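You operate a simulated robot arm through the tools that you are given. There is no shell and no other tool. Be economical: measure what you need, move in short steps, check, and stop when the job is done.

The job below is to be done with a simulated two-armed robot. You get a single attempt, and the scene is never put back.

JOB
Put the tripped motor switch in the left cabinet back on.
Fine: isolator off before the door opens; at the end door shut and latched, isolator on, power lamp lit.

It is judged by the outcome, as a careful person would: the job done as asked, and still so three seconds after it is handed in. It fails if anything else is knocked over, pushed out of place, dropped, spilled or broken.

ROBOT AND FRAMES
Two 6-joint arms with two-finger grippers on one trunk, on a base that drives. Base frame: it is fixed to the floor where the robot stands at the start and does not move with it; the origin is under the middle of the robot, x ahead of it, y to its left, z up. Units: mm, degrees, N and s.
The left shoulder is at the start at [60, 143, 900], the right one opposite. With the tool pointing down near the work surface each hand reaches from about 320 to 720 mm from the robot's upright axis, wherever it stands, measured 20 degrees to its own side. Places, roughly: left bearing grease cup [800, -400, 1100]; left cabinet door [700, -300, 900]; left door lever [600, -100, 1000]; left gear grease cup [800, -300, 1100]; left isolator switch [600, 0, 900]; left lamp switch [900, -600, 1000]; left motor switch [900, -600, 1000]; left pad lever [700, -100, 1000]; middle door lever [100, 1300, 1000]; middle isolator switch [100, 1400, 900]; middle lamp switch [400, 900, 1000]; middle motor switch [400, 800, 1000]; right door lever [-300, 2800, 1000]; right isolator switch [-300, 2800, 900]; right lamp switch [-100, 2300, 1000]; right motor switch [0, 2200, 1000]. Payload 2.45 kg a hand.
The tool frame of a hand sits at the grasp point between the pads (the TCP): z along the fingers, y along the line on which they close. The tips reach 26 mm beyond it. The gripper opens to 96 mm. The gripper's body begins 69 mm behind the TCP.
Orientation is that of the tool frame in the base frame, as a unit quaternion [w, x, y, z]. With the fingers straight down and closing along the base's y, the tool's x points along the base's -x, its y along +y and its z along -z.

CONTROLS
- The arms move only by the tool servo_tool. It takes "left_motion", "right_motion" or both (then of equal length, played together; a hand with none holds still); each is a list of rows, each a list of 3 entries, a list of its own where there are three numbers: the turn, a rotation vector about the tool's x, y, z in degrees, then the shift along the tool's x, y, z in mm, then the gripper command, from -1 (shut) to 1 (fully open), values between in proportion. In form: [[[rx, ry, rz], [x, y, z], gripper], ...]. A call has 1 to 20 rows; each row shifts and turns the commanded pose from where the row before left it, along the tool's axes as they then stand. Rows are played at 5 a second. More than 50 mm and 8.6 degrees between two rows, or a gripper value outside its range, and nothing of the call is played. A pose out of reach is approached as far as the arm can. The call stops where the force on the tool passes 90 N (or 10 N more than at its start, if that is more) or the arm is blocked; 0.2 s more then pass. The fingers move at their own pace and stop on an object; they squeeze with about 37 N. The grip force told is the motor's: it shows also when the fingers shut on nothing. Time passes only in rows, and 0.2 s behind the last, so rows that do not move let the fingers close. The reply holds the time, the measured pose of the TCP, the force on the tool along the base axes, the opening and the grip force, in the units named above and with some noise, with the torque about the TCP (base axes, N m) and any sound that the robot's microphone picked up, and new pictures: "views" is both (left out), scene, wrist or none (wrist: the cameras of the hands that moved).
- Cameras (640 x 400 px; columns grow to the right, rows downward): "scene" is now at [122, -55.1, 1513.4]; the picture's right is [-0.65, -0.76, 0.00], its down [-0.52, 0.45, -0.72] and it looks along [0.54, -0.47, -0.69] (base axes); focal length 250 px, centre (320, 200). "left" rides on the left gripper at [81, -3, -98] in its tool frame; the picture's right is [0.04, 1.00, 0.00], its down [-0.73, 0.03, -0.68] and it looks along [-0.68, 0.03, 0.73] (tool axes); focal length 256 px, centre (320, 200). "right" rides on the right gripper at [82, 3, -98] in its tool frame; the picture's right is [-0.04, 1.00, 0.00], its down [-0.73, -0.03, -0.68] and it looks along [-0.68, -0.03, 0.73] (tool axes); focal length 256 px, centre (320, 200). There is no depth. A picture from a camera that has moved, and an enlarged one, comes with that camera's place and axes in the base frame and with its lens.
- lift_body(by): slides the trunk up (or, below 0, down) by that many mm; the arms and the scene camera ride with it, the base frame stays. It gives what a move gives, with no picture.
- steer(legs): drives the robot by 1 to 6 legs, each [ahead, turn to the left] in mm and degrees, along the robot's own axes; the way and the turn of a leg run together, so that a leg with both is an arc; at most 1500 mm and 180 degrees a leg. The arms and the cameras ride along, it lands a little off, and it stops where it bumps. It gives what a move gives, and a new picture of the scene camera.
- aim_head(pan, tilt): turns the head with the scene camera to pan (to the left, within 86 degrees either way) and tilt (down, from -29 to 69), counted from straight ahead of the robot. It gives what a move gives, and a new picture of the scene camera.
- enlarge(camera, box): a new picture of the part [left, top, right, bottom] of that camera's present view, enlarged. No time passes.
- hand_in(): hands the job in; it is judged then, once.

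Work in short steps. Places have to be worked out from the pictures, the camera data and where the tool is seen: move nearer, look again, correct. Check each grasp and each placing, and mend what went wrong. You have 120 turns and 260 pictures in all, those below and enlarged ones among them. Open the grippers and draw the arms clear of the work before you hand the job in, unless the task says otherwise; then end with one line.

The tools are called as name(argument=value, ...) on one line, values as JSON. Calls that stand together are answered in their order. servo_tool: Moves the arms, as the interface text tells. Its arguments: {"type":"object","properties":{"left_motion":{"type":"array","items":{"type":"array"}},"right_motion":{"type":"array","items":{"type":"array"}},"views":{"type":"string","enum":["both","scene","wrist","none"]}},"required":[]} The other tools are called the same way: lift_body (by) slides the trunk up or down; steer (legs) drives the base; aim_head (pan, tilt) turns the head that bears the scene camera; enlarge (camera, box) takes an enlarged picture of a part of a camera's view; hand_in () hands the job in.

At the start:

```text
t: 0.0
left_tool_pos: [301.6, -31.6, 1271.7]
left_orientation: [0.0, 0.003, 1.0, 0.0]
left_wrist_force: [0.3, 0.4, 1.1]
left_torque: [-0.02, 0.03, 0.01]
left_opening: 95.9
left_grasp_force: 0.1
right_tool_pos: [304.3, -402.4, 1267.6]
right_orientation: [0.0, 0.002, 1.0, 0.0]
right_wrist_force: [-0.8, -0.9, -0.2]
right_torque: [-0.01, -0.01, -0.04]
right_opening: 95.7
right_grasp_force: 0.0
trunk travel left (down, up): [-525.0, 65.0]
robot x, y, heading: [-3.5, -3.2, -0.1]
head pan, tilt: [-40.9, 44.0]
```

scene: 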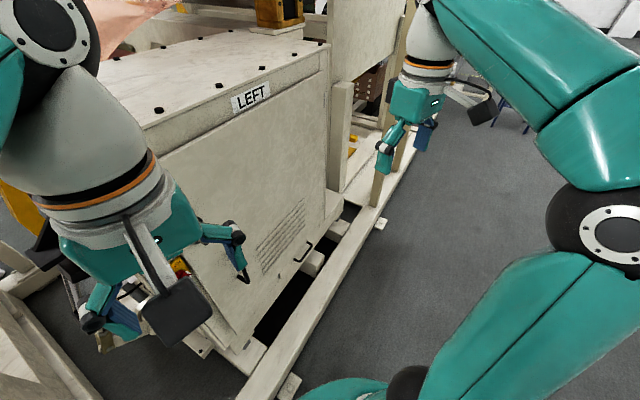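
right: 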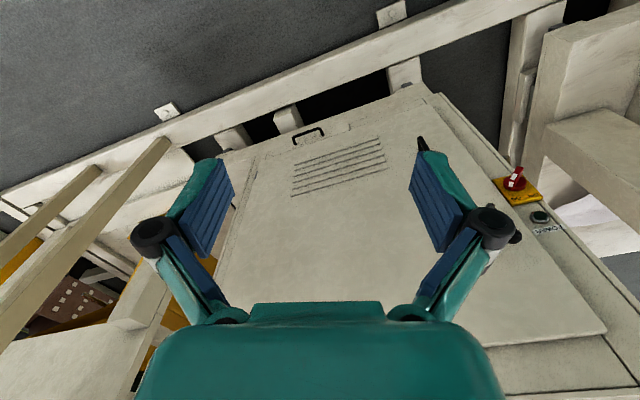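
left: 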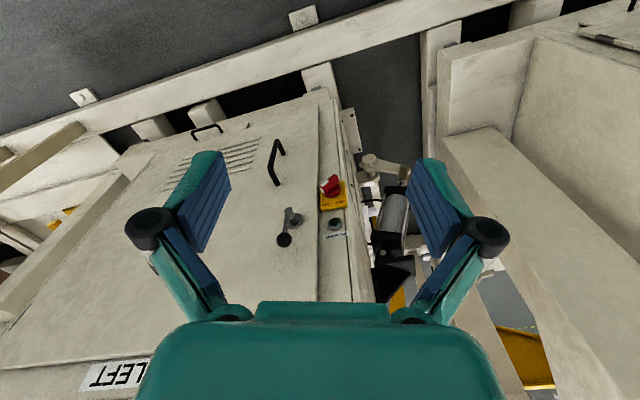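

The wrist picture shows the door's handle, lever, red isolator on a yellow plate and a lamp below it. I enlarge to see them closely.

enlarge(camera="left", box=[220, 100, 420, 260])

enlarge(camera="right", box=[440, 140, 600, 260])

```text
2.50 times, centred on (320, 180) of left
camera zoom: at [220.0, -34.1, 1370.2], right [-0.03, 1.0, 0.0], down [0.73, 0.03, 0.68], along [0.68, 0.02, -0.73], focal length 640 px, centre (320, 250)
```

zoom: 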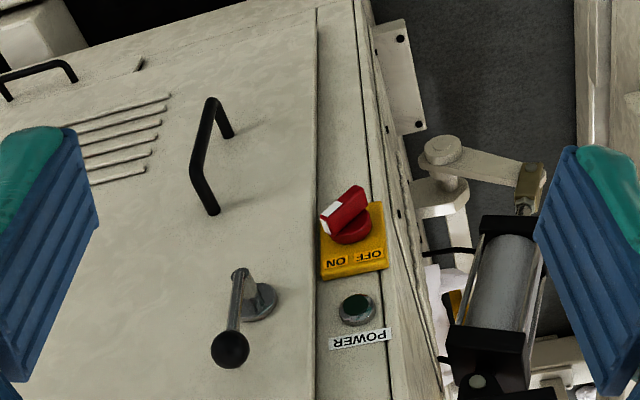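

```text
3.33 times, centred on (520, 200) of right
camera zoom: at [224.7, -399.2, 1366.8], right [0.05, 1.0, 0.0], down [0.73, -0.03, 0.68], along [0.68, -0.03, -0.73], focal length 853 px, centre (-347, 200)
```

zoom: 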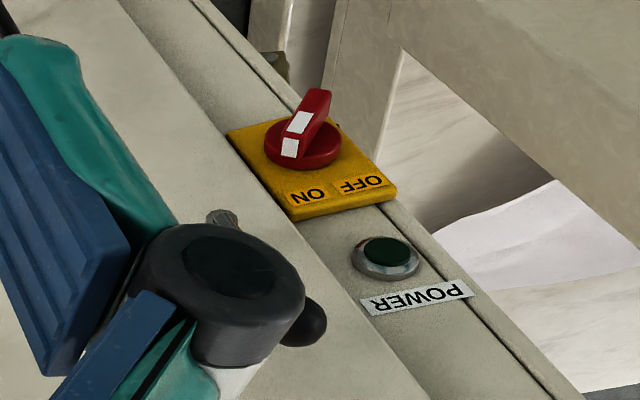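

Isolator stands ON (about [588,5,937]), lamp is dark; the face seems to run from there to about [675,-319], so its normal is yawed ~13°. I bring the left hand forward and pitch it to point at the panel.

servo_tool(left_motion=[[[0, 0, 0], [-40, 0, 0], 1], [[0, 0, 0], [-40, 0, 0], 1], [[0, -8, 0], [0, 0, 0], 1], [[0, -8, 0], [0, 0, 0], 1], [[0, -8, 0], [0, 0, 0], 1], [[0, -8, 0], [0, 0, 0], 1], [[0, -8, 0], [0, 0, 0], 1], [[0, -8, 0], [0, 0, 0], 1], [[0, -8, 0], [0, 0, 0], 1], [[0, -8, 0], [0, 0, 0], 1], [[0, -8, 0], [0, 0, 0], 1], [[0, -8, 0], [0, 0, 0], 1], [[0, -8, 0], [0, 0, 0], 1], [[0, 0, 0], [0, 0, 0], 1]])

```text
t: 3.0
left_tool_pos: [381.8, -31.8, 1272.9]
left_orientation: [0.695, 0.002, 0.719, -0.002]
left_wrist_force: [-0.6, 0.3, -0.5]
left_torque: [-0.02, -0.03, 0.01]
left_opening: 96.0
left_grasp_force: 0.1
right_tool_pos: [305.0, -402.6, 1269.5]
right_orientation: [0.0, 0.003, 1.0, 0.0]
right_wrist_force: [-0.7, 0.0, -0.4]
right_torque: [0.04, 0.01, -0.02]
right_opening: 95.9
right_grasp_force: 0.1
trunk travel left (down, up): [-525.0, 65.0]
robot x, y, heading: [-2.1, 0.7, -0.0]
head pan, tilt: [-40.9, 44.0]
camera scene: at [121.7, -54.8, 1513.4], right [-0.65, -0.76, 0.0], down [-0.52, 0.45, -0.72], along [0.54, -0.47, -0.69], focal length 250 px, centre (320, 200)
camera left: at [280.4, -34.3, 1194.3], right [0.01, 1.0, -0.04], down [-0.65, 0.03, 0.76], along [0.76, 0.02, 0.65], focal length 256 px, centre (320, 200)
```

scene: 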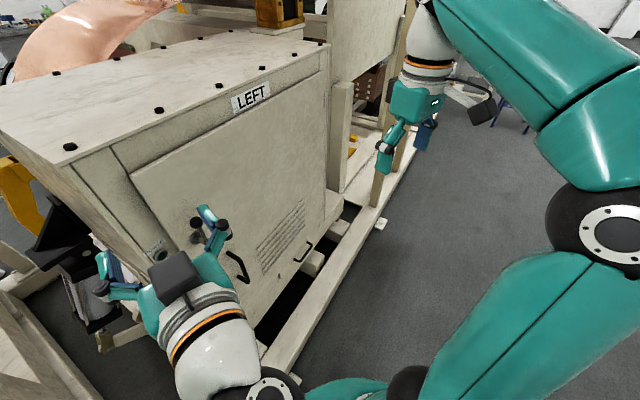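
left: 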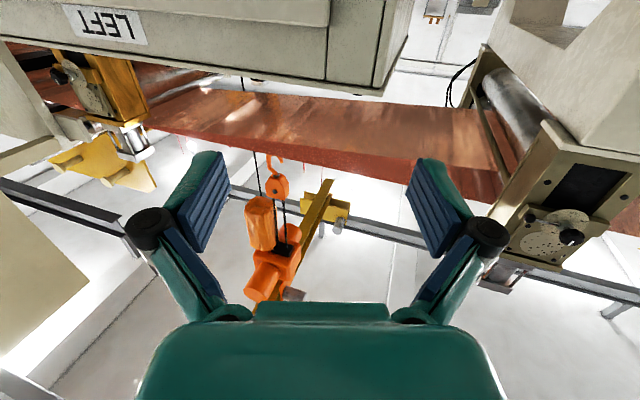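

The hand points forward with its camera below. I lower it to the isolator's height and yaw it ~13° toward the panel's normal.

servo_tool(left_motion=[[[0, -2, 0], [45, 0, 0], 1], [[-6.5, 0, 0], [45, 0, 0], 1], [[-6.5, 0, 0], [45, 0, 0], 1], [[0, 0, 0], [45, 0, 0], 1], [[0, 0, 0], [45, 0, 0], 1], [[0, 0, 0], [45, 0, 0], 1], [[0, 0, 0], [45, 0, 0], 1], [[0, 0, 0], [0, 0, 0], 1]])

```text
t: 3.6
left_tool_pos: [407.1, -30.1, 1229.2]
left_orientation: [0.714, -0.118, 0.69, -0.002]
left_wrist_force: [-0.6, 0.5, 0.3]
left_torque: [0.07, 0.0, 0.02]
left_opening: 95.9
left_grasp_force: 0.1
right_tool_pos: [306.4, -403.7, 1266.3]
right_orientation: [-0.001, 0.003, 1.0, 0.001]
right_wrist_force: [0.6, -0.4, 0.6]
right_torque: [-0.01, 0.03, -0.02]
right_opening: 96.2
right_grasp_force: 0.1
trunk travel left (down, up): [-525.0, 65.0]
robot x, y, heading: [0.2, 3.3, -0.1]
head pan, tilt: [-40.9, 44.0]
stopped in row 3 (left hand): the arm was blocked; the commanded pose is now the measured one
camera scene: at [123.2, -55.6, 1511.1], right [-0.66, -0.76, 0.0], down [-0.53, 0.46, -0.72], along [0.54, -0.47, -0.7], focal length 250 px, centre (320, 200)
camera left: at [314.6, -63.9, 1146.9], right [-0.16, 0.96, -0.21], down [-0.71, 0.04, 0.7], along [0.69, 0.26, 0.68], focal length 256 px, centre (320, 200)
```

scene: 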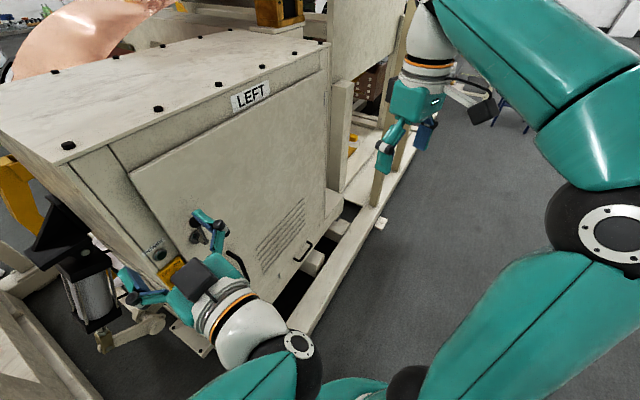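
left: 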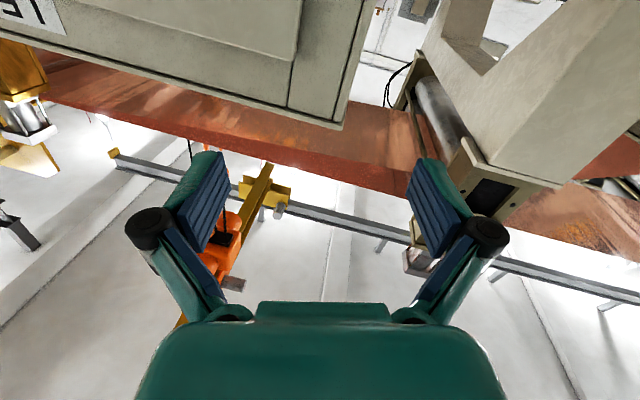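

The arm is blocked (probably folded too far). The trunk can bring the hand down instead, so I lower it by 290.

lift_body(by=-290)

servo_tool(left_motion=[[[0, 0, 0], [0, 0, 0], 1]])

```text
t: 5.2
left_tool_pos: [425.2, -26.5, 1135.5]
left_orientation: [0.722, -0.201, 0.66, -0.052]
left_wrist_force: [0.2, -0.2, 0.2]
left_torque: [0.01, 0.01, 0.0]
left_opening: 95.9
left_grasp_force: 0.2
right_tool_pos: [305.3, -403.0, 1115.2]
right_orientation: [-0.001, 0.003, 1.0, 0.001]
right_wrist_force: [0.6, -0.3, -0.8]
right_torque: [-0.03, 0.0, 0.0]
right_opening: 96.0
right_grasp_force: 0.1
trunk travel left (down, up): [-375.0, 215.0]
robot x, y, heading: [1.9, 2.2, -0.0]
head pan, tilt: [-40.9, 44.0]
stopped: the arm was blocked; the commanded pose is now the measured one
```

```text
t: 5.6
left_tool_pos: [424.5, -25.8, 1136.6]
left_orientation: [0.723, -0.2, 0.66, -0.05]
left_wrist_force: [0.2, 1.5, 0.2]
left_torque: [0.01, 0.02, 0.0]
left_opening: 96.2
left_grasp_force: 0.1
right_tool_pos: [305.2, -402.2, 1118.3]
right_orientation: [0.0, 0.003, 1.0, 0.0]
right_wrist_force: [0.3, -0.8, 0.2]
right_torque: [0.02, 0.01, 0.01]
right_opening: 96.0
right_grasp_force: 0.2
trunk travel left (down, up): [-375.0, 215.0]
robot x, y, heading: [-0.5, 0.8, -0.2]
head pan, tilt: [-40.9, 44.0]
camera scene: at [122.0, -55.0, 1362.2], right [-0.66, -0.76, 0.0], down [-0.52, 0.45, -0.72], along [0.54, -0.47, -0.69], focal length 250 px, centre (320, 200)
camera left: at [338.4, -78.2, 1056.7], right [-0.18, 0.9, -0.39], down [-0.76, 0.12, 0.64], along [0.63, 0.41, 0.66], focal length 256 px, centre (320, 200)
```

scene: 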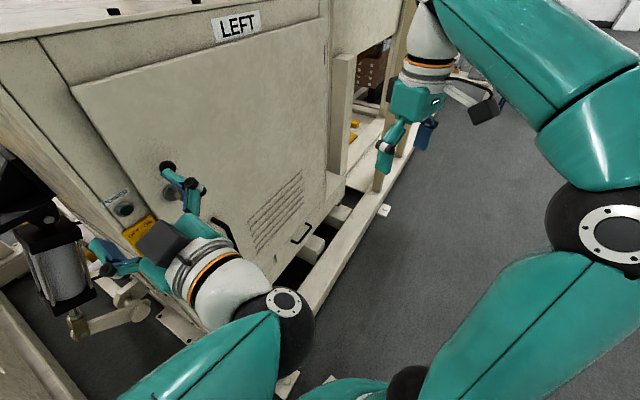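
left: 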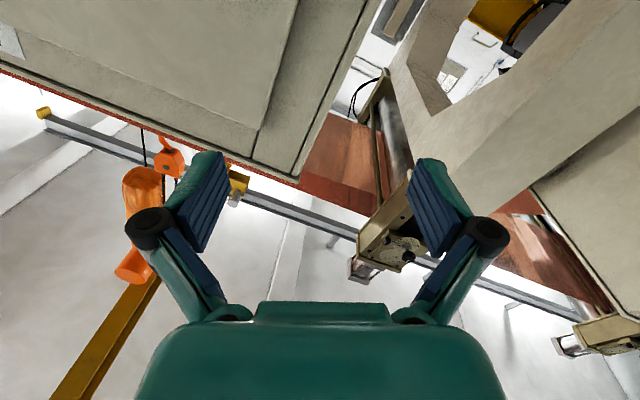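

Something seems to be pushing the left arm (its pose got twisted), likely its elbow on the frame at left. I raise the trunk again, then look to the left.

lift_body(by=130)

aim_head(pan=40, tilt=45)

```text
t: 7.2
left_tool_pos: [423.2, -27.3, 1268.4]
left_orientation: [0.722, -0.199, 0.66, -0.051]
left_wrist_force: [-0.3, -0.1, -0.3]
left_torque: [-0.01, -0.01, -0.02]
left_opening: 96.1
left_grasp_force: 0.0
right_tool_pos: [305.9, -402.9, 1249.8]
right_orientation: [-0.001, 0.002, 1.0, 0.0]
right_wrist_force: [-0.6, -0.8, 0.7]
right_torque: [-0.01, -0.01, -0.01]
right_opening: 95.8
right_grasp_force: 0.0
trunk travel left (down, up): [-505.0, 85.0]
robot x, y, heading: [0.5, -1.1, -0.2]
head pan, tilt: [-40.9, 44.0]
```

```text
t: 8.7
left_tool_pos: [423.2, -26.9, 1267.4]
left_orientation: [0.723, -0.199, 0.66, -0.052]
left_wrist_force: [1.1, -0.1, -0.5]
left_torque: [-0.01, 0.03, 0.0]
left_opening: 96.1
left_grasp_force: 0.2
right_tool_pos: [304.6, -402.4, 1248.0]
right_orientation: [0.0, 0.002, 1.0, 0.0]
right_wrist_force: [-0.2, -0.3, 0.1]
right_torque: [0.01, -0.03, -0.01]
right_opening: 95.9
right_grasp_force: 0.1
trunk travel left (down, up): [-505.0, 85.0]
robot x, y, heading: [0.9, 0.8, -0.1]
head pan, tilt: [40.0, 45.0]
camera scene: at [122.2, 50.9, 1491.4], right [0.64, -0.77, 0.0], down [-0.54, -0.45, -0.71], along [0.54, 0.45, -0.71], focal length 250 px, centre (320, 200)
```

scene: 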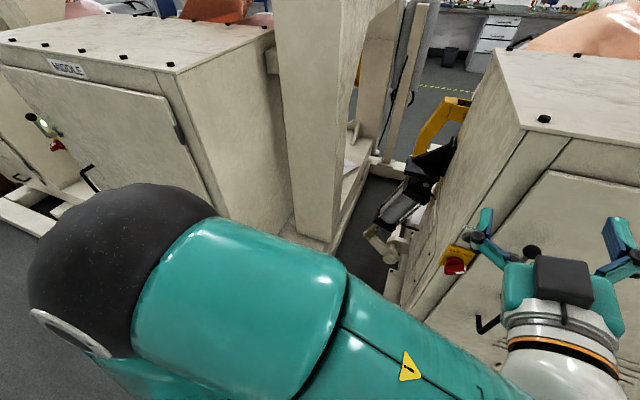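

The left elbow was out against the grey pillar/MIDDLE cabinet side. I back the base off 200 mm to give the arm more room, then view the left cabinet.

steer(legs=[[-200, 0]])

aim_head(pan=-12, tilt=35)

```text
t: 10.4
left_tool_pos: [217.8, -29.0, 1269.4]
left_orientation: [0.723, -0.197, 0.66, -0.053]
left_wrist_force: [-0.4, -0.7, -0.4]
left_torque: [0.0, 0.02, -0.01]
left_opening: 96.0
left_grasp_force: 0.0
right_tool_pos: [99.3, -402.7, 1249.1]
right_orientation: [0.001, 0.004, 1.0, 0.0]
right_wrist_force: [-0.9, -1.2, -0.6]
right_torque: [-0.03, -0.04, -0.01]
right_opening: 96.0
right_grasp_force: 0.1
trunk travel left (down, up): [-505.0, 85.0]
robot x, y, heading: [-207.8, 3.1, -0.3]
head pan, tilt: [40.0, 45.0]
camera scene: at [-82.9, 50.8, 1491.6], right [0.64, -0.77, 0.0], down [-0.54, -0.45, -0.71], along [0.54, 0.45, -0.71], focal length 250 px, centre (320, 200)
```

scene: 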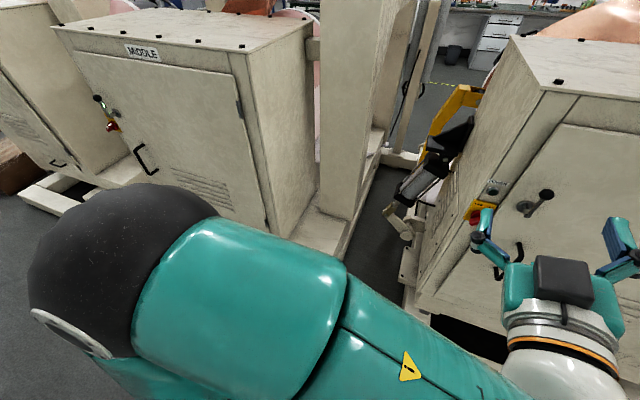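

```text
t: 11.6
left_tool_pos: [219.6, -28.0, 1268.4]
left_orientation: [0.723, -0.197, 0.66, -0.053]
left_wrist_force: [0.6, 0.2, -1.3]
left_torque: [-0.02, 0.01, -0.01]
left_opening: 95.9
left_grasp_force: 0.1
right_tool_pos: [99.9, -402.9, 1249.0]
right_orientation: [0.0, 0.004, 1.0, 0.0]
right_wrist_force: [-0.7, -0.2, 0.0]
right_torque: [0.0, -0.02, 0.0]
right_opening: 95.8
right_grasp_force: 0.0
trunk travel left (down, up): [-505.0, 85.0]
robot x, y, heading: [-200.5, 1.4, -0.4]
head pan, tilt: [-12.0, 35.0]
camera scene: at [-57.4, -19.8, 1506.2], right [-0.21, -0.98, 0.0], down [-0.56, 0.12, -0.82], along [0.8, -0.17, -0.57], focal length 250 px, centre (320, 200)
```

scene: 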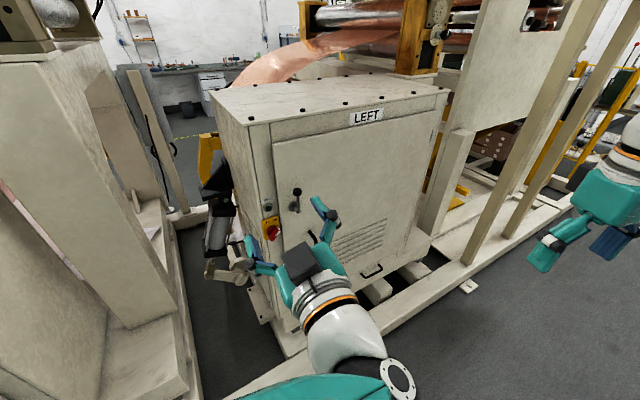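

Good view; the cabinet's front is yawed ~19°. I straighten the left hand to that normal and extend it forward with more room.

servo_tool(left_motion=[[[-2.3, 0.6, 7], [0, 0, 0], 1], [[-2.3, 0.6, 7], [0, 0, 0], 1], [[-2.3, 0.6, 7], [0, 0, 0], 1], [[0, 0, 0], [0, -13, 38], 1], [[0, 0, 0], [0, -13, 38], 1], [[0, 0, 0], [0, -13, 38], 1], [[0, 0, 0], [0, -13, 38], 1], [[0, 0, 0], [0, -13, 38], 1], [[0, 0, 0], [0, 0, 0], 1]], views="none")

lift_body(by=-320)

servo_tool(left_motion=[[[0, 0, 0], [0, 0, 0], 1]])

```text
t: 13.6
left_tool_pos: [419.5, -29.7, 1271.3]
left_orientation: [0.698, -0.116, 0.697, 0.116]
left_wrist_force: [-0.8, 0.8, -0.6]
left_torque: [0.0, 0.01, 0.0]
left_opening: 96.3
left_grasp_force: 0.0
right_tool_pos: [99.3, -404.5, 1248.4]
right_orientation: [0.001, 0.004, 1.0, 0.0]
right_wrist_force: [-0.2, -0.4, 0.6]
right_torque: [-0.01, 0.0, 0.0]
right_opening: 96.1
right_grasp_force: 0.1
trunk travel left (down, up): [-505.0, 85.0]
robot x, y, heading: [-204.8, 0.8, -0.2]
head pan, tilt: [-12.0, 35.0]
```

```text
t: 16.7
left_tool_pos: [418.7, -30.2, 952.1]
left_orientation: [0.696, -0.115, 0.699, 0.116]
left_wrist_force: [-0.2, -0.3, -0.4]
left_torque: [-0.04, 0.02, 0.01]
left_opening: 95.5
left_grasp_force: 0.1
right_tool_pos: [99.3, -403.4, 929.2]
right_orientation: [0.0, 0.005, 1.0, 0.0]
right_wrist_force: [0.7, 0.7, -0.5]
right_torque: [0.03, 0.01, 0.0]
right_opening: 95.8
right_grasp_force: 0.0
trunk travel left (down, up): [-185.0, 405.0]
robot x, y, heading: [-204.5, 0.8, -0.3]
head pan, tilt: [-12.0, 35.0]
```

```text
t: 17.1
left_tool_pos: [417.9, -31.3, 953.1]
left_orientation: [0.696, -0.116, 0.699, 0.117]
left_wrist_force: [0.0, -0.9, 0.0]
left_torque: [0.01, 0.0, -0.02]
left_opening: 96.2
left_grasp_force: 0.0
right_tool_pos: [101.1, -402.5, 927.2]
right_orientation: [0.0, 0.005, 1.0, 0.0]
right_wrist_force: [0.6, 0.6, 0.1]
right_torque: [0.02, 0.02, 0.0]
right_opening: 95.9
right_grasp_force: 0.1
trunk travel left (down, up): [-185.0, 405.0]
robot x, y, heading: [-205.4, 5.6, -0.2]
head pan, tilt: [-12.0, 35.0]
camera scene: at [-57.4, -19.9, 1186.2], right [-0.21, -0.98, 0.0], down [-0.56, 0.12, -0.82], along [0.8, -0.17, -0.57], focal length 250 px, centre (320, 200)
camera left: at [326.4, -65.4, 870.0], right [-0.32, 0.95, -0.04], down [-0.65, -0.19, 0.74], along [0.69, 0.26, 0.68], focal length 256 px, centre (320, 200)
```

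scene: 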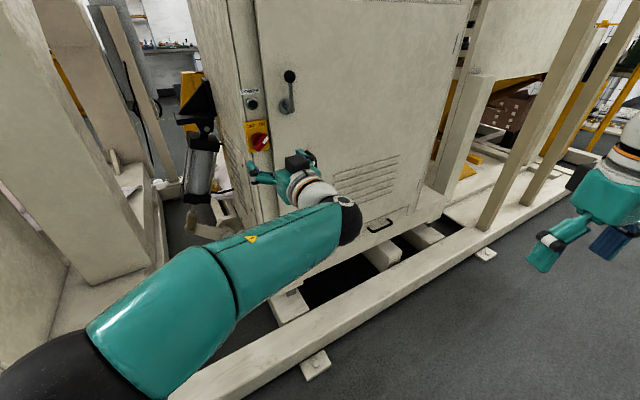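
left: 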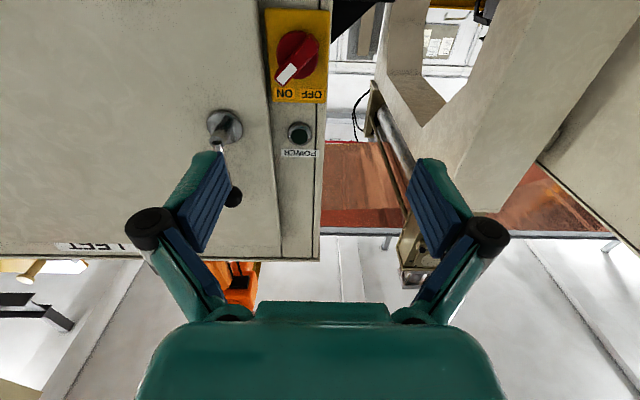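

Isolator knob is about [598,5,938], its pointer ~43° right of vertical (ON). I go to a 100 mm standoff and roll the gripper +43° so that it closes across the bar.

servo_tool(left_motion=[[[0, 0, 0], [7, -12, 39], 1], [[0, 0, 0], [7, -12, 39], 1], [[0, 0, 8.6], [0, 0, 0], 1], [[0, 0, 8.6], [0, 0, 0], 1], [[0, 0, 8.6], [0, 0, 0], 1], [[0, 0, 8.6], [0, 0, 0], 1], [[0, 0, 8.6], [0, 0, 0], 0.2], [[0, 0, 0], [0, 0, 0], -0.2], [[0, 0, 0], [0, 0, 0], -0.2]])

```text
t: 19.1
left_tool_pos: [501.6, -29.9, 938.5]
left_orientation: [0.605, 0.15, 0.693, 0.363]
left_wrist_force: [-0.1, 0.7, -0.1]
left_torque: [-0.02, 0.05, -0.03]
left_opening: 38.2
left_grasp_force: 0.1
right_tool_pos: [100.5, -403.3, 928.2]
right_orientation: [0.001, 0.004, 1.0, 0.0]
right_wrist_force: [-0.4, -0.7, -0.2]
right_torque: [0.04, -0.01, 0.0]
right_opening: 96.0
right_grasp_force: 0.0
trunk travel left (down, up): [-185.0, 405.0]
robot x, y, heading: [-203.2, -2.3, -0.1]
head pan, tilt: [-12.0, 35.0]
camera scene: at [-57.3, -19.9, 1186.2], right [-0.21, -0.98, 0.0], down [-0.56, 0.12, -0.82], along [0.8, -0.17, -0.57], focal length 250 px, centre (320, 200)
camera left: at [389.9, -10.6, 875.8], right [-0.24, 0.72, 0.65], down [-0.49, -0.67, 0.56], along [0.84, -0.18, 0.51], focal length 256 px, centre (320, 200)
```

scene: 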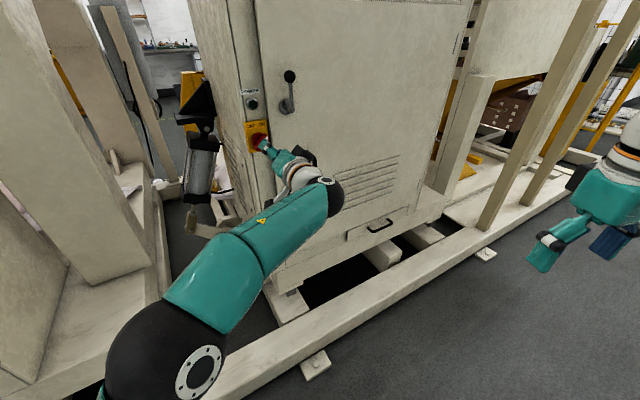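
left: 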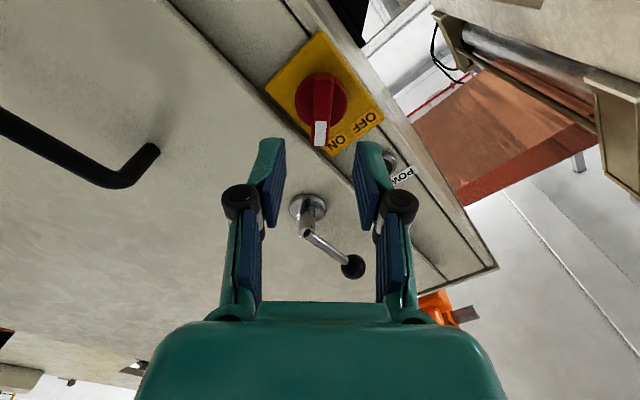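

The bar lies vertical and centred between the fingers in the wrist picture. I advance 65 mm along the normal and look.

servo_tool(left_motion=[[[0, 0, 0], [0, 0, 25], -0.2], [[0, 0, 0], [0, 0, 25], -0.2], [[0, 0, 0], [0, 0, 15], -0.2], [[0, 0, 0], [0, 0, 0], -0.2]], views="wrist")

```text
t: 20.1
left_tool_pos: [560.4, -7.3, 936.3]
left_orientation: [0.605, 0.15, 0.693, 0.363]
left_wrist_force: [0.5, 0.4, 0.2]
left_torque: [0.0, 0.03, 0.02]
left_opening: 38.6
left_grasp_force: 0.1
right_tool_pos: [100.9, -403.7, 929.2]
right_orientation: [0.0, 0.003, 1.0, 0.0]
right_wrist_force: [0.0, 0.4, 0.0]
right_torque: [-0.03, 0.01, 0.02]
right_opening: 96.3
right_grasp_force: 0.0
trunk travel left (down, up): [-185.0, 405.0]
robot x, y, heading: [-201.9, -0.7, -0.1]
head pan, tilt: [-12.0, 35.0]
camera left: at [450.7, 11.7, 874.1], right [-0.24, 0.72, 0.65], down [-0.49, -0.67, 0.56], along [0.84, -0.18, 0.51], focal length 256 px, centre (320, 200)
```

left: 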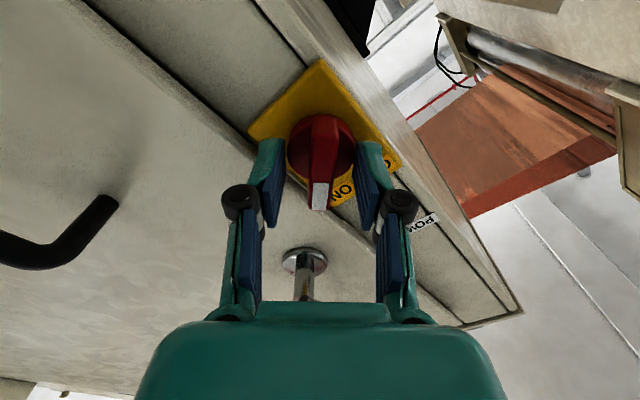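

The tips straddle the bar's front. I advance 12 mm more and close on it.

servo_tool(left_motion=[[[0, 0, 0], [0, 0, 6], -0.2], [[0, 0, 0], [0, 0, 6], -0.2], [[0, 0, 0], [0, 0, 0], -1], [[0, 0, 0], [0, 0, 0], -1], [[0, 0, 0], [0, 0, 0], -1]], views="wrist")

```text
t: 21.3
left_tool_pos: [569.4, -5.8, 938.0]
left_orientation: [0.607, 0.151, 0.691, 0.363]
left_wrist_force: [-39.5, -9.5, -8.4]
left_torque: [0.29, -0.11, -0.4]
left_opening: 44.1
left_grasp_force: 44.5
right_tool_pos: [97.1, -404.9, 930.8]
right_orientation: [0.002, 0.005, 1.0, 0.001]
right_wrist_force: [1.6, 0.2, -0.4]
right_torque: [-0.02, 0.02, 0.0]
right_opening: 96.0
right_grasp_force: 0.0
trunk travel left (down, up): [-185.0, 405.0]
robot x, y, heading: [-202.3, -1.9, -0.2]
head pan, tilt: [-12.0, 35.0]
camera left: at [458.5, 13.2, 876.4], right [-0.24, 0.72, 0.65], down [-0.49, -0.67, 0.56], along [0.84, -0.19, 0.51], focal length 256 px, centre (320, 200)
```

left: 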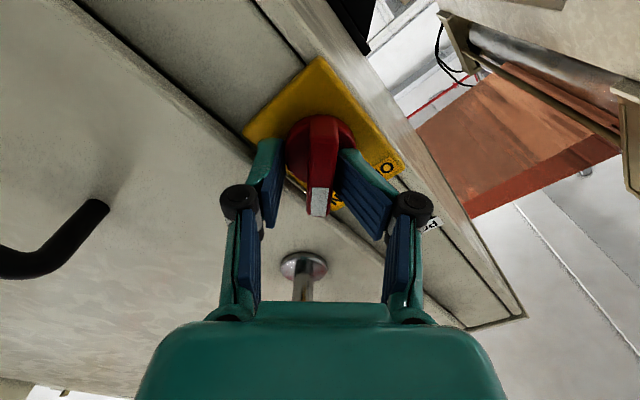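

The tips landed on the knob's round base. I reopen, retreat ~8 mm, then close on the bar in front of the disc.

servo_tool(left_motion=[[[0, 0, 0], [0, 0, 0], -0.1], [[0, 0, 0], [0, 0, 0], -0.1], [[0, 0, 0], [0, 0, -9], -0.1], [[0, 0, 0], [0, 0, 0], -0.5], [[0, 0, 0], [0, 0, 0], -1], [[0, 0, 0], [0, 0, 0], -1]], views="wrist")

```text
t: 22.7
left_tool_pos: [561.0, -9.5, 940.0]
left_orientation: [0.606, 0.149, 0.692, 0.363]
left_wrist_force: [-41.0, -10.1, -16.0]
left_torque: [-0.37, 0.46, -0.13]
left_opening: 12.9
left_grasp_force: 39.6
right_tool_pos: [97.5, -404.2, 928.9]
right_orientation: [0.002, 0.004, 1.0, 0.001]
right_wrist_force: [-0.4, -0.2, 0.9]
right_torque: [0.0, 0.01, -0.03]
right_opening: 96.1
right_grasp_force: 0.1
trunk travel left (down, up): [-185.0, 405.0]
robot x, y, heading: [-202.7, 0.7, -0.3]
head pan, tilt: [-12.0, 35.0]
camera left: at [450.5, 10.4, 876.4], right [-0.24, 0.72, 0.65], down [-0.49, -0.67, 0.56], along [0.84, -0.18, 0.51], focal length 256 px, centre (320, 200)
```

left: 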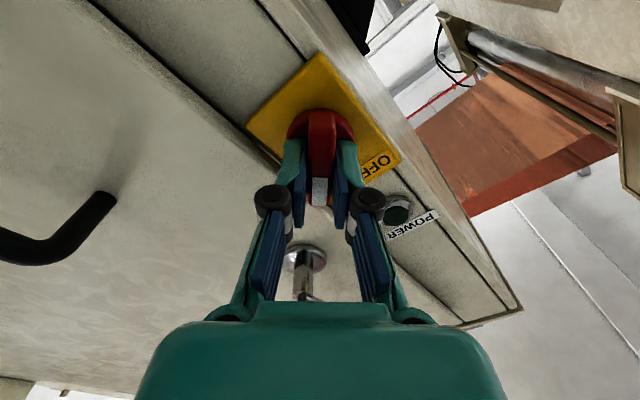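

The bar is held (13 mm). I ease back 3 mm and turn counter-clockwise about the knob's axis, half way first.

servo_tool(left_motion=[[[0, 0, 0], [0, 0, -3], -1], [[0, 0, -8.5], [0, 0.9, 0], -1], [[0, 0, -8.5], [0, 0.9, 0], -1], [[0, 0, -8.5], [0, 0.9, 0], -1], [[0, 0, -8.5], [0, 0.9, 0], -1], [[0, 0, -8.5], [0, 0.9, 0], -1]], views="wrist")

```text
t: 24.1
left_tool_pos: [559.6, -6.0, 938.7]
left_orientation: [0.697, -0.111, 0.699, 0.117]
left_wrist_force: [-2.0, -16.2, 1.8]
left_torque: [-0.24, 1.09, -0.6]
left_opening: 12.8
left_grasp_force: 39.5
right_tool_pos: [100.9, -404.1, 929.2]
right_orientation: [0.0, 0.004, 1.0, 0.002]
right_wrist_force: [0.3, -0.6, -0.7]
right_torque: [0.0, -0.02, 0.01]
right_opening: 95.9
right_grasp_force: 0.2
trunk travel left (down, up): [-185.0, 405.0]
robot x, y, heading: [-204.4, -0.9, -0.3]
head pan, tilt: [-12.0, 35.0]
camera left: at [467.6, -39.4, 857.6], right [-0.32, 0.95, -0.03], down [-0.65, -0.2, 0.73], along [0.69, 0.25, 0.68], focal length 256 px, centre (320, 200)
```

left: 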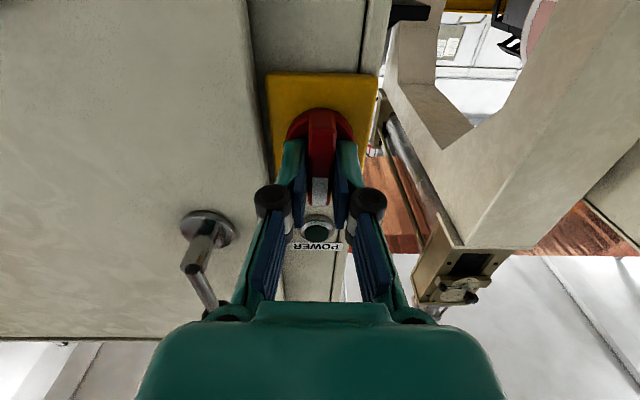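

It turns nicely, now at mid-position. I continue to OFF.

servo_tool(left_motion=[[[0, 0, -8.5], [0, 0.9, 0], -1], [[0, 0, -8.5], [0, 0.9, 0], -1], [[0, 0, -8.5], [0, 0.9, 0], -1], [[0, 0, -8.5], [0, 0.9, 0], -1], [[0, 0, -8.5], [0, 0.9, 0], -1], [[0, 0, -4], [0, 0.4, 0], -1]], views="wrist")

```text
t: 25.5
left_tool_pos: [559.3, -3.4, 938.7]
left_orientation: [0.687, -0.376, 0.599, -0.167]
left_wrist_force: [2.9, -17.9, 3.3]
left_torque: [0.98, 0.63, -0.88]
left_opening: 12.9
left_grasp_force: 39.4
right_tool_pos: [99.8, -406.2, 928.5]
right_orientation: [0.0, 0.005, 1.0, 0.001]
right_wrist_force: [-0.6, -0.6, 0.0]
right_torque: [-0.02, -0.02, 0.0]
right_opening: 96.1
right_grasp_force: 0.1
trunk travel left (down, up): [-185.0, 405.0]
robot x, y, heading: [-207.1, -0.8, -0.1]
head pan, tilt: [-12.0, 35.0]
camera left: at [484.8, -91.1, 883.2], right [-0.21, 0.64, -0.74], down [-0.82, 0.3, 0.49], along [0.54, 0.71, 0.45], focal length 256 px, centre (320, 200)
```

left: 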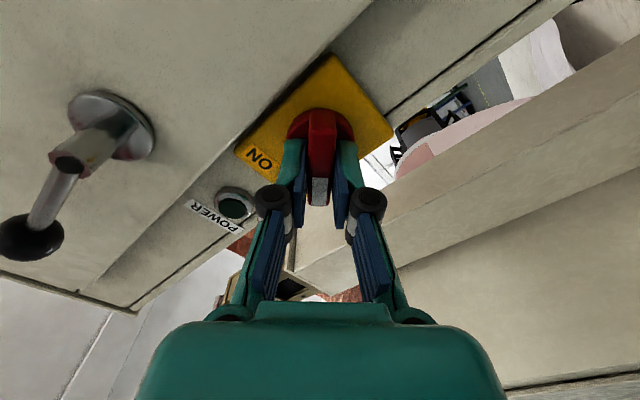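

Pointer is now at the OFF side. I open, draw back 60 mm and look whether it stays there.

servo_tool(left_motion=[[[0, 0, 0], [0, 0, 0], -0.2], [[0, 0, 0], [0, 0, 0], -0.2], [[0, 0, 0], [0, 0, -40], -0.2], [[0, 0, 0], [0, 0, -40], -0.2], [[0, 0, 0], [0, 0, 0], -0.2]], views="wrist")

```text
t: 26.7
left_tool_pos: [483.2, -22.5, 939.6]
left_orientation: [0.687, -0.379, 0.598, -0.165]
left_wrist_force: [-0.1, -0.3, 0.0]
left_torque: [-0.03, -0.02, 0.01]
left_opening: 38.5
left_grasp_force: 0.1
right_tool_pos: [100.5, -404.1, 929.3]
right_orientation: [0.001, 0.004, 1.0, 0.001]
right_wrist_force: [-0.5, 0.2, 0.0]
right_torque: [0.04, -0.02, 0.01]
right_opening: 96.1
right_grasp_force: 0.1
trunk travel left (down, up): [-185.0, 405.0]
robot x, y, heading: [-203.6, 5.0, -0.3]
head pan, tilt: [-12.0, 35.0]
camera left: at [408.7, -112.4, 884.6], right [-0.22, 0.63, -0.75], down [-0.82, 0.3, 0.49], along [0.53, 0.72, 0.45], focal length 256 px, centre (320, 200)
```

left: 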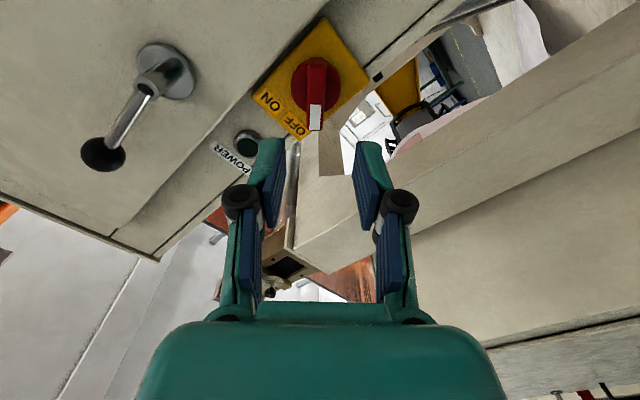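

Isolator is at OFF. Next is the latch lever: its ball is near [586,-85,1095], hub about [625,-70,1018], shaft vertical. I unroll the hand, raise the trunk and place the hand in front of the ball.

servo_tool(left_motion=[[[0, 0, 7.7], [0, 0, -10], 0], [[0, 0, 7.7], [0, 0, 0], 0], [[0, 0, 7.7], [0, 0, 0], 0], [[0, 0, 7.7], [0, 0, 0], 0], [[0, 0, 7.7], [0, 0, 0], 0], [[0, 0, 7.7], [0, 0, 0], 0], [[0, 0, 0], [0, -30, 0], 0], [[0, 0, 0], [0, -30, 0], 0], [[0, 0, 0], [0, -32, 0], 0], [[0, 0, 0], [0, 0, 0], 0]], views="none")

lift_body(by=155)

servo_tool(left_motion=[[[0, 0, 0], [0, 0, 0], 0]])

```text
t: 28.7
left_tool_pos: [517.6, 34.1, 1021.1]
left_orientation: [0.705, -0.218, 0.662, 0.13]
left_wrist_force: [0.4, -0.2, 1.0]
left_torque: [0.02, -0.01, 0.02]
left_opening: 48.0
left_grasp_force: 0.0
left hand out of reach, approached as far as the arm can: row 9
right_tool_pos: [100.0, -403.8, 924.9]
right_orientation: [-0.001, 0.004, 1.0, 0.0]
right_wrist_force: [-0.2, -0.3, -0.3]
right_torque: [0.04, 0.0, 0.04]
right_opening: 96.1
right_grasp_force: 0.1
trunk travel left (down, up): [-185.0, 405.0]
robot x, y, heading: [-204.0, -4.0, -0.4]
head pan, tilt: [-12.0, 35.0]
stopped in row 9 (left hand): the arm was blocked; the commanded pose is now the measured one
```

```text
t: 30.5
left_tool_pos: [518.8, 35.1, 1179.0]
left_orientation: [0.706, -0.217, 0.662, 0.128]
left_wrist_force: [-0.1, -0.7, 0.9]
left_torque: [0.0, -0.01, 0.01]
left_opening: 48.4
left_grasp_force: 0.1
right_tool_pos: [100.3, -403.4, 1086.2]
right_orientation: [0.0, 0.005, 1.0, 0.001]
right_wrist_force: [0.0, 0.4, -0.2]
right_torque: [0.0, 0.05, 0.01]
right_opening: 96.3
right_grasp_force: 0.0
trunk travel left (down, up): [-340.0, 250.0]
robot x, y, heading: [-203.6, 1.8, -0.1]
head pan, tilt: [-12.0, 35.0]
```

```text
t: 30.9
left_tool_pos: [517.4, 33.3, 1178.6]
left_orientation: [0.706, -0.218, 0.662, 0.128]
left_wrist_force: [-0.4, -0.2, 0.0]
left_torque: [-0.02, -0.02, -0.01]
left_opening: 48.0
left_grasp_force: 0.1
right_tool_pos: [101.7, -403.8, 1084.1]
right_orientation: [0.001, 0.004, 1.0, 0.0]
right_wrist_force: [0.4, -0.4, -0.4]
right_torque: [0.01, -0.01, -0.02]
right_opening: 96.0
right_grasp_force: 0.1
trunk travel left (down, up): [-340.0, 250.0]
robot x, y, heading: [-205.2, -2.2, -0.6]
head pan, tilt: [-12.0, 35.0]
camera scene: at [-57.1, -19.9, 1341.4], right [-0.21, -0.98, 0.0], down [-0.56, 0.12, -0.82], along [0.8, -0.17, -0.57], focal length 250 px, centre (320, 200)
camera left: at [439.4, -24.2, 1095.4], right [-0.46, 0.87, -0.18], down [-0.68, -0.22, 0.7], along [0.57, 0.45, 0.69], focal length 256 px, centre (320, 200)
```

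scene: 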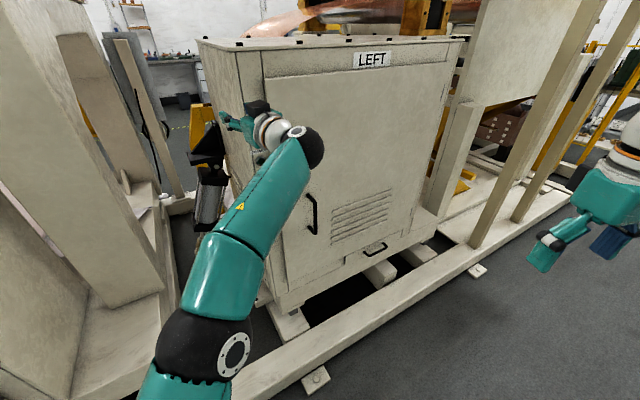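
left: 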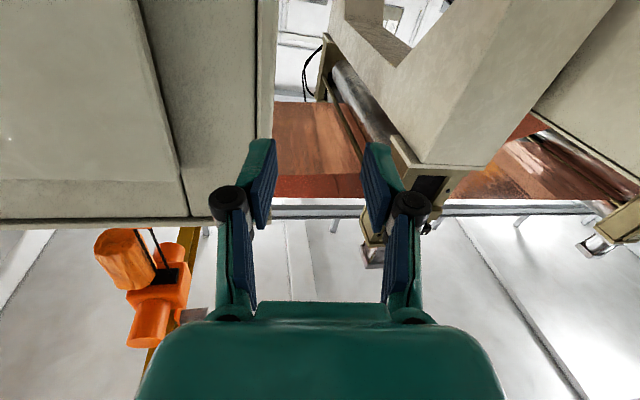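

The left arm cannot hold that pose there (wrist limit). The right arm suits the lever better; I draw the left hand back first.

servo_tool(left_motion=[[[0, 0, 0], [0, 23, -42], 0], [[0, 0, 0], [0, 23, -42], 0], [[0, 0, 0], [0, 23, -42], 0], [[0, 0, 0], [0, 23, -42], 0], [[0, 0, 0], [0, 23, -42], 0], [[0, 0, 0], [0, 0, 0], 0]], views="scene")

```text
t: 32.3
left_tool_pos: [278.7, 38.0, 1152.2]
left_orientation: [0.705, -0.217, 0.662, 0.128]
left_wrist_force: [0.3, 0.2, -0.6]
left_torque: [0.01, 0.0, 0.01]
left_opening: 48.2
left_grasp_force: 0.0
right_tool_pos: [101.0, -404.7, 1084.1]
right_orientation: [0.0, 0.005, 1.0, -0.001]
right_wrist_force: [0.2, -0.5, 0.1]
right_torque: [0.0, 0.01, 0.0]
right_opening: 96.1
right_grasp_force: 0.0
trunk travel left (down, up): [-340.0, 250.0]
robot x, y, heading: [-202.1, 0.7, -0.2]
head pan, tilt: [-12.0, 35.0]
camera scene: at [-57.1, -19.9, 1341.2], right [-0.21, -0.98, 0.0], down [-0.56, 0.12, -0.82], along [0.8, -0.17, -0.57], focal length 250 px, centre (320, 200)
```

scene: 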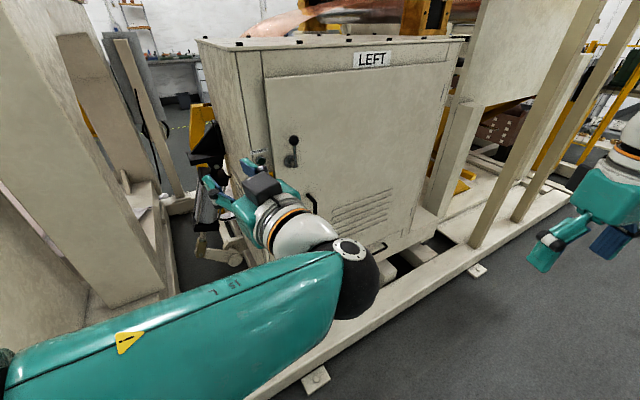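

The left wrist crosses the middle, so I yaw the left tool back to the right and move the hand left, out of the right arm's way. I also begin pitching the right hand forward.

servo_tool(left_motion=[[[8, 0, 0], [0, 22, -10], 0], [[8, 0, 0], [0, 22, -10], 0], [[8, 0, 0], [0, 22, -10], 0], [[8, 0, 0], [0, 22, -10], 0], [[8, 0, 0], [0, 22, -10], 0], [[0, 0, 0], [0, 22, -10], 0], [[0, 0, 0], [0, 0, 0], 0], [[0, 0, 0], [0, 0, 0], 0], [[0, 0, 0], [0, 0, 0], 0], [[0, 0, 0], [0, 0, 0], 0], [[0, 0, 0], [0, 0, 0], 0], [[0, 0, 0], [0, 0, 0], 0]], right_motion=[[[0, 0, 0], [-40, 0, 0], 0.5], [[0, -8, 0], [0, 0, 0], 0.5], [[0, -8, 0], [0, 0, 0], 0.5], [[0, -8, 0], [0, 0, 0], 0.5], [[0, -8, 0], [0, 0, 0], 0.5], [[0, -8, 0], [0, 0, 0], 0.5], [[0, -8, 0], [0, 0, 0], 0.5], [[0, -8, 0], [0, 0, 0], 0.5], [[0, -8, 0], [0, 0, 0], 0.5], [[0, -8, 0], [0, 0, 0], 0.5], [[0, -8, 0], [0, 0, 0], 0.5], [[0, -8, 0], [0, 0, 0], 0.5]], views="scene")

```text
t: 34.9
left_tool_pos: [202.3, 150.0, 1136.5]
left_orientation: [0.737, 0.037, 0.666, -0.106]
left_wrist_force: [-0.3, -0.4, -0.4]
left_torque: [0.02, -0.02, -0.03]
left_opening: 48.2
left_grasp_force: 0.1
right_tool_pos: [140.4, -402.3, 1085.0]
right_orientation: [0.695, 0.004, 0.719, -0.003]
right_wrist_force: [0.1, -0.3, -0.3]
right_torque: [0.02, 0.02, 0.02]
right_opening: 72.0
right_grasp_force: 0.1
trunk travel left (down, up): [-340.0, 250.0]
robot x, y, heading: [-204.0, -1.0, -0.1]
head pan, tilt: [-12.0, 35.0]
camera scene: at [-57.6, -20.0, 1341.3], right [-0.21, -0.98, 0.0], down [-0.56, 0.12, -0.82], along [0.8, -0.17, -0.57], focal length 250 px, centre (320, 200)
```

scene: 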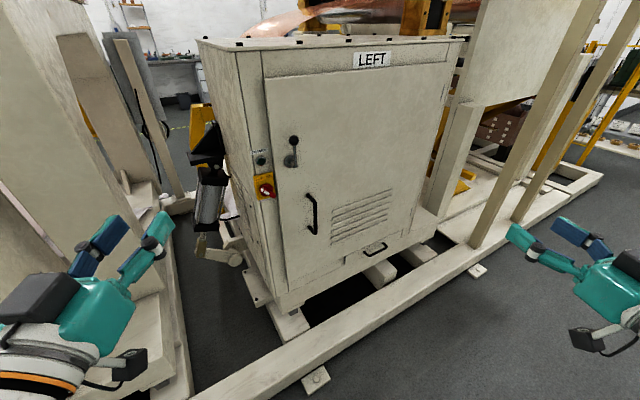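

Clear view now. I enlarge the cabinet for measuring the door's corners and hinge.

enlarge(camera="scene", box=[190, 30, 480, 320])

enlarge(camera="scene", box=[240, 120, 340, 220])

```text
1.38 times, centred on (335, 175) of scene
camera zoom: at [-57.6, -20.0, 1341.3], right [-0.21, -0.98, 0.0], down [-0.56, 0.12, -0.82], along [0.8, -0.17, -0.57], focal length 344 px, centre (299, 234)
```

zoom: 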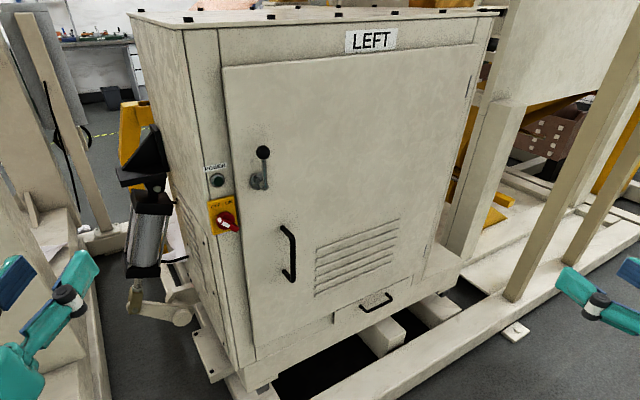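

```text
4.00 times, centred on (290, 170) of scene
camera zoom: at [-57.6, -20.0, 1341.3], right [-0.21, -0.98, 0.0], down [-0.56, 0.12, -0.82], along [0.8, -0.17, -0.57], focal length 999 px, centre (440, 320)
```

zoom: 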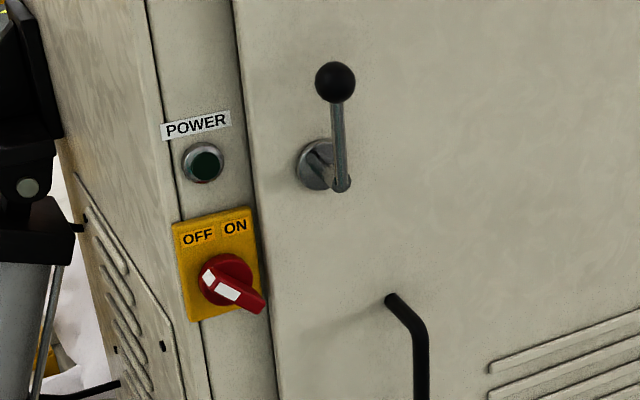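

Door ≈ 686 wide, hinge near [804,-683], yaw ≈ 17°; pull handle near [611,-131,808]. I bring the right hand, yawed 17°, to a standoff in front of the lever's ball.

servo_tool(right_motion=[[[-8.5, -1, 0], [0, 0, 0], 0.3], [[-8.5, -1, 0], [0, 0, 0], 0.3], [[0, 0, 0], [-0.7, 17.4, 42.8], 0.3], [[0, 0, 0], [-0.7, 17.4, 42.8], 0.3], [[0, 0, 0], [-0.7, 17.4, 42.8], 0.3], [[0, 0, 0], [-0.7, 17.4, 42.8], 0.3], [[0, 0, 0], [-0.7, 17.4, 42.8], 0.3], [[0, 0, 0], [-0.7, 17.4, 42.8], 0.3], [[0, 0, 0], [-0.7, 17.4, 42.8], 0.3], [[0, 0, 0], [-0.7, 17.4, 42.8], 0.3], [[0, 0, 0], [-0.7, 17.4, 42.8], 0.3], [[0, 0, 0], [-0.7, 17.4, 42.8], 0.3], [[0, 0, 0], [0, 0, 0], 0.3]])

```text
t: 37.7
left_tool_pos: [202.5, 151.0, 1136.5]
left_orientation: [0.737, 0.037, 0.666, -0.106]
left_wrist_force: [0.7, -0.1, 0.3]
left_torque: [-0.02, -0.02, 0.01]
left_opening: 47.9
left_grasp_force: 0.1
right_tool_pos: [511.5, -146.1, 1103.7]
right_orientation: [0.699, -0.102, 0.7, 0.107]
right_wrist_force: [-0.2, -0.4, -0.1]
right_torque: [0.02, 0.01, -0.01]
right_opening: 62.4
right_grasp_force: 0.1
right hand out of reach, approached as far as the arm can: row 10, 11, 12
trunk travel left (down, up): [-340.0, 250.0]
robot x, y, heading: [-201.3, -0.9, -0.1]
head pan, tilt: [-12.0, 35.0]
camera scene: at [-57.7, -19.8, 1341.3], right [-0.21, -0.98, 0.0], down [-0.56, 0.12, -0.82], along [0.8, -0.17, -0.57], focal length 250 px, centre (320, 200)
camera right: at [418.1, -171.1, 1024.2], right [-0.29, 0.96, 0.05], down [-0.64, -0.23, 0.73], along [0.71, 0.18, 0.68], focal length 256 px, centre (320, 200)
```

scene: 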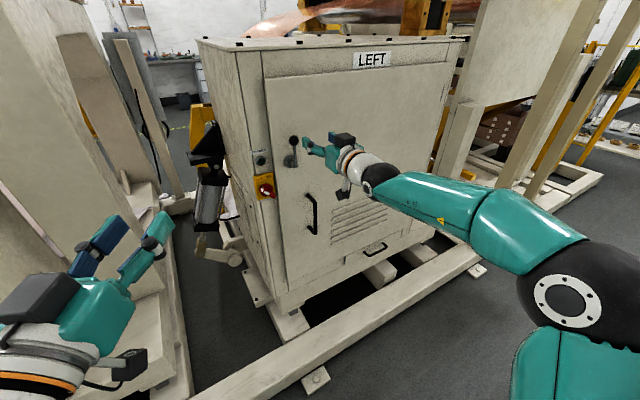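
right: 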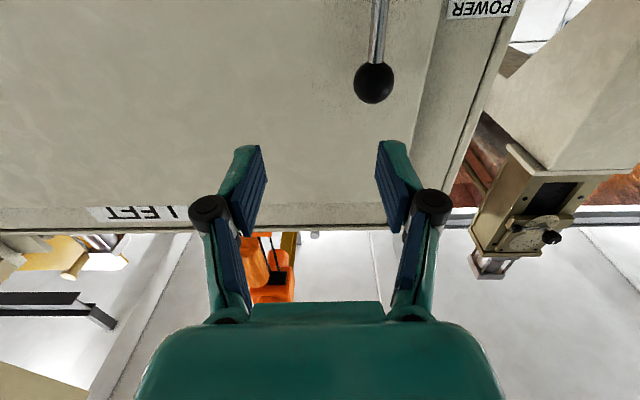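

The right arm is at its reach limit; the ball is up-left of the hand. I retract 60 mm, then drive 100 mm nearer.

servo_tool(right_motion=[[[0, 0, 0], [0, 0, -35], 0.3], [[0, 0, 0], [0, 0, -35], 0.3]], views="none")

steer(legs=[[100, 0]])

```text
t: 38.3
left_tool_pos: [201.2, 149.9, 1137.7]
left_orientation: [0.737, 0.037, 0.666, -0.106]
left_wrist_force: [-0.2, 0.1, -0.1]
left_torque: [-0.01, -0.02, 0.02]
left_opening: 48.1
left_grasp_force: 0.1
right_tool_pos: [446.6, -174.4, 1105.7]
right_orientation: [0.699, -0.101, 0.7, 0.106]
right_wrist_force: [0.4, -0.1, -0.4]
right_torque: [-0.01, 0.0, -0.02]
right_opening: 62.6
right_grasp_force: 0.0
right hand out of reach, approached as far as the arm can: row 1, 2
trunk travel left (down, up): [-340.0, 250.0]
robot x, y, heading: [-203.1, 1.7, -0.4]
head pan, tilt: [-12.0, 35.0]
```

```text
t: 39.5
left_tool_pos: [307.0, 151.2, 1136.1]
left_orientation: [0.737, 0.037, 0.667, -0.105]
left_wrist_force: [-0.1, -0.3, -0.1]
left_torque: [0.02, 0.01, -0.02]
left_opening: 48.0
left_grasp_force: 0.0
right_tool_pos: [552.7, -172.6, 1104.3]
right_orientation: [0.698, -0.101, 0.701, 0.108]
right_wrist_force: [1.0, 0.1, -1.3]
right_torque: [0.0, -0.03, 0.01]
right_opening: 62.3
right_grasp_force: 0.1
trunk travel left (down, up): [-340.0, 250.0]
robot x, y, heading: [-101.3, -1.1, -0.0]
head pan, tilt: [-12.0, 35.0]
camera scene: at [47.0, -20.1, 1341.0], right [-0.21, -0.98, 0.0], down [-0.56, 0.12, -0.82], along [0.8, -0.17, -0.58], focal length 250 px, centre (320, 200)
```

scene: 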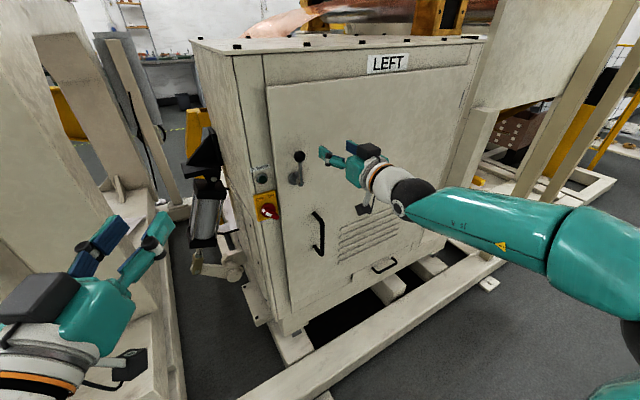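

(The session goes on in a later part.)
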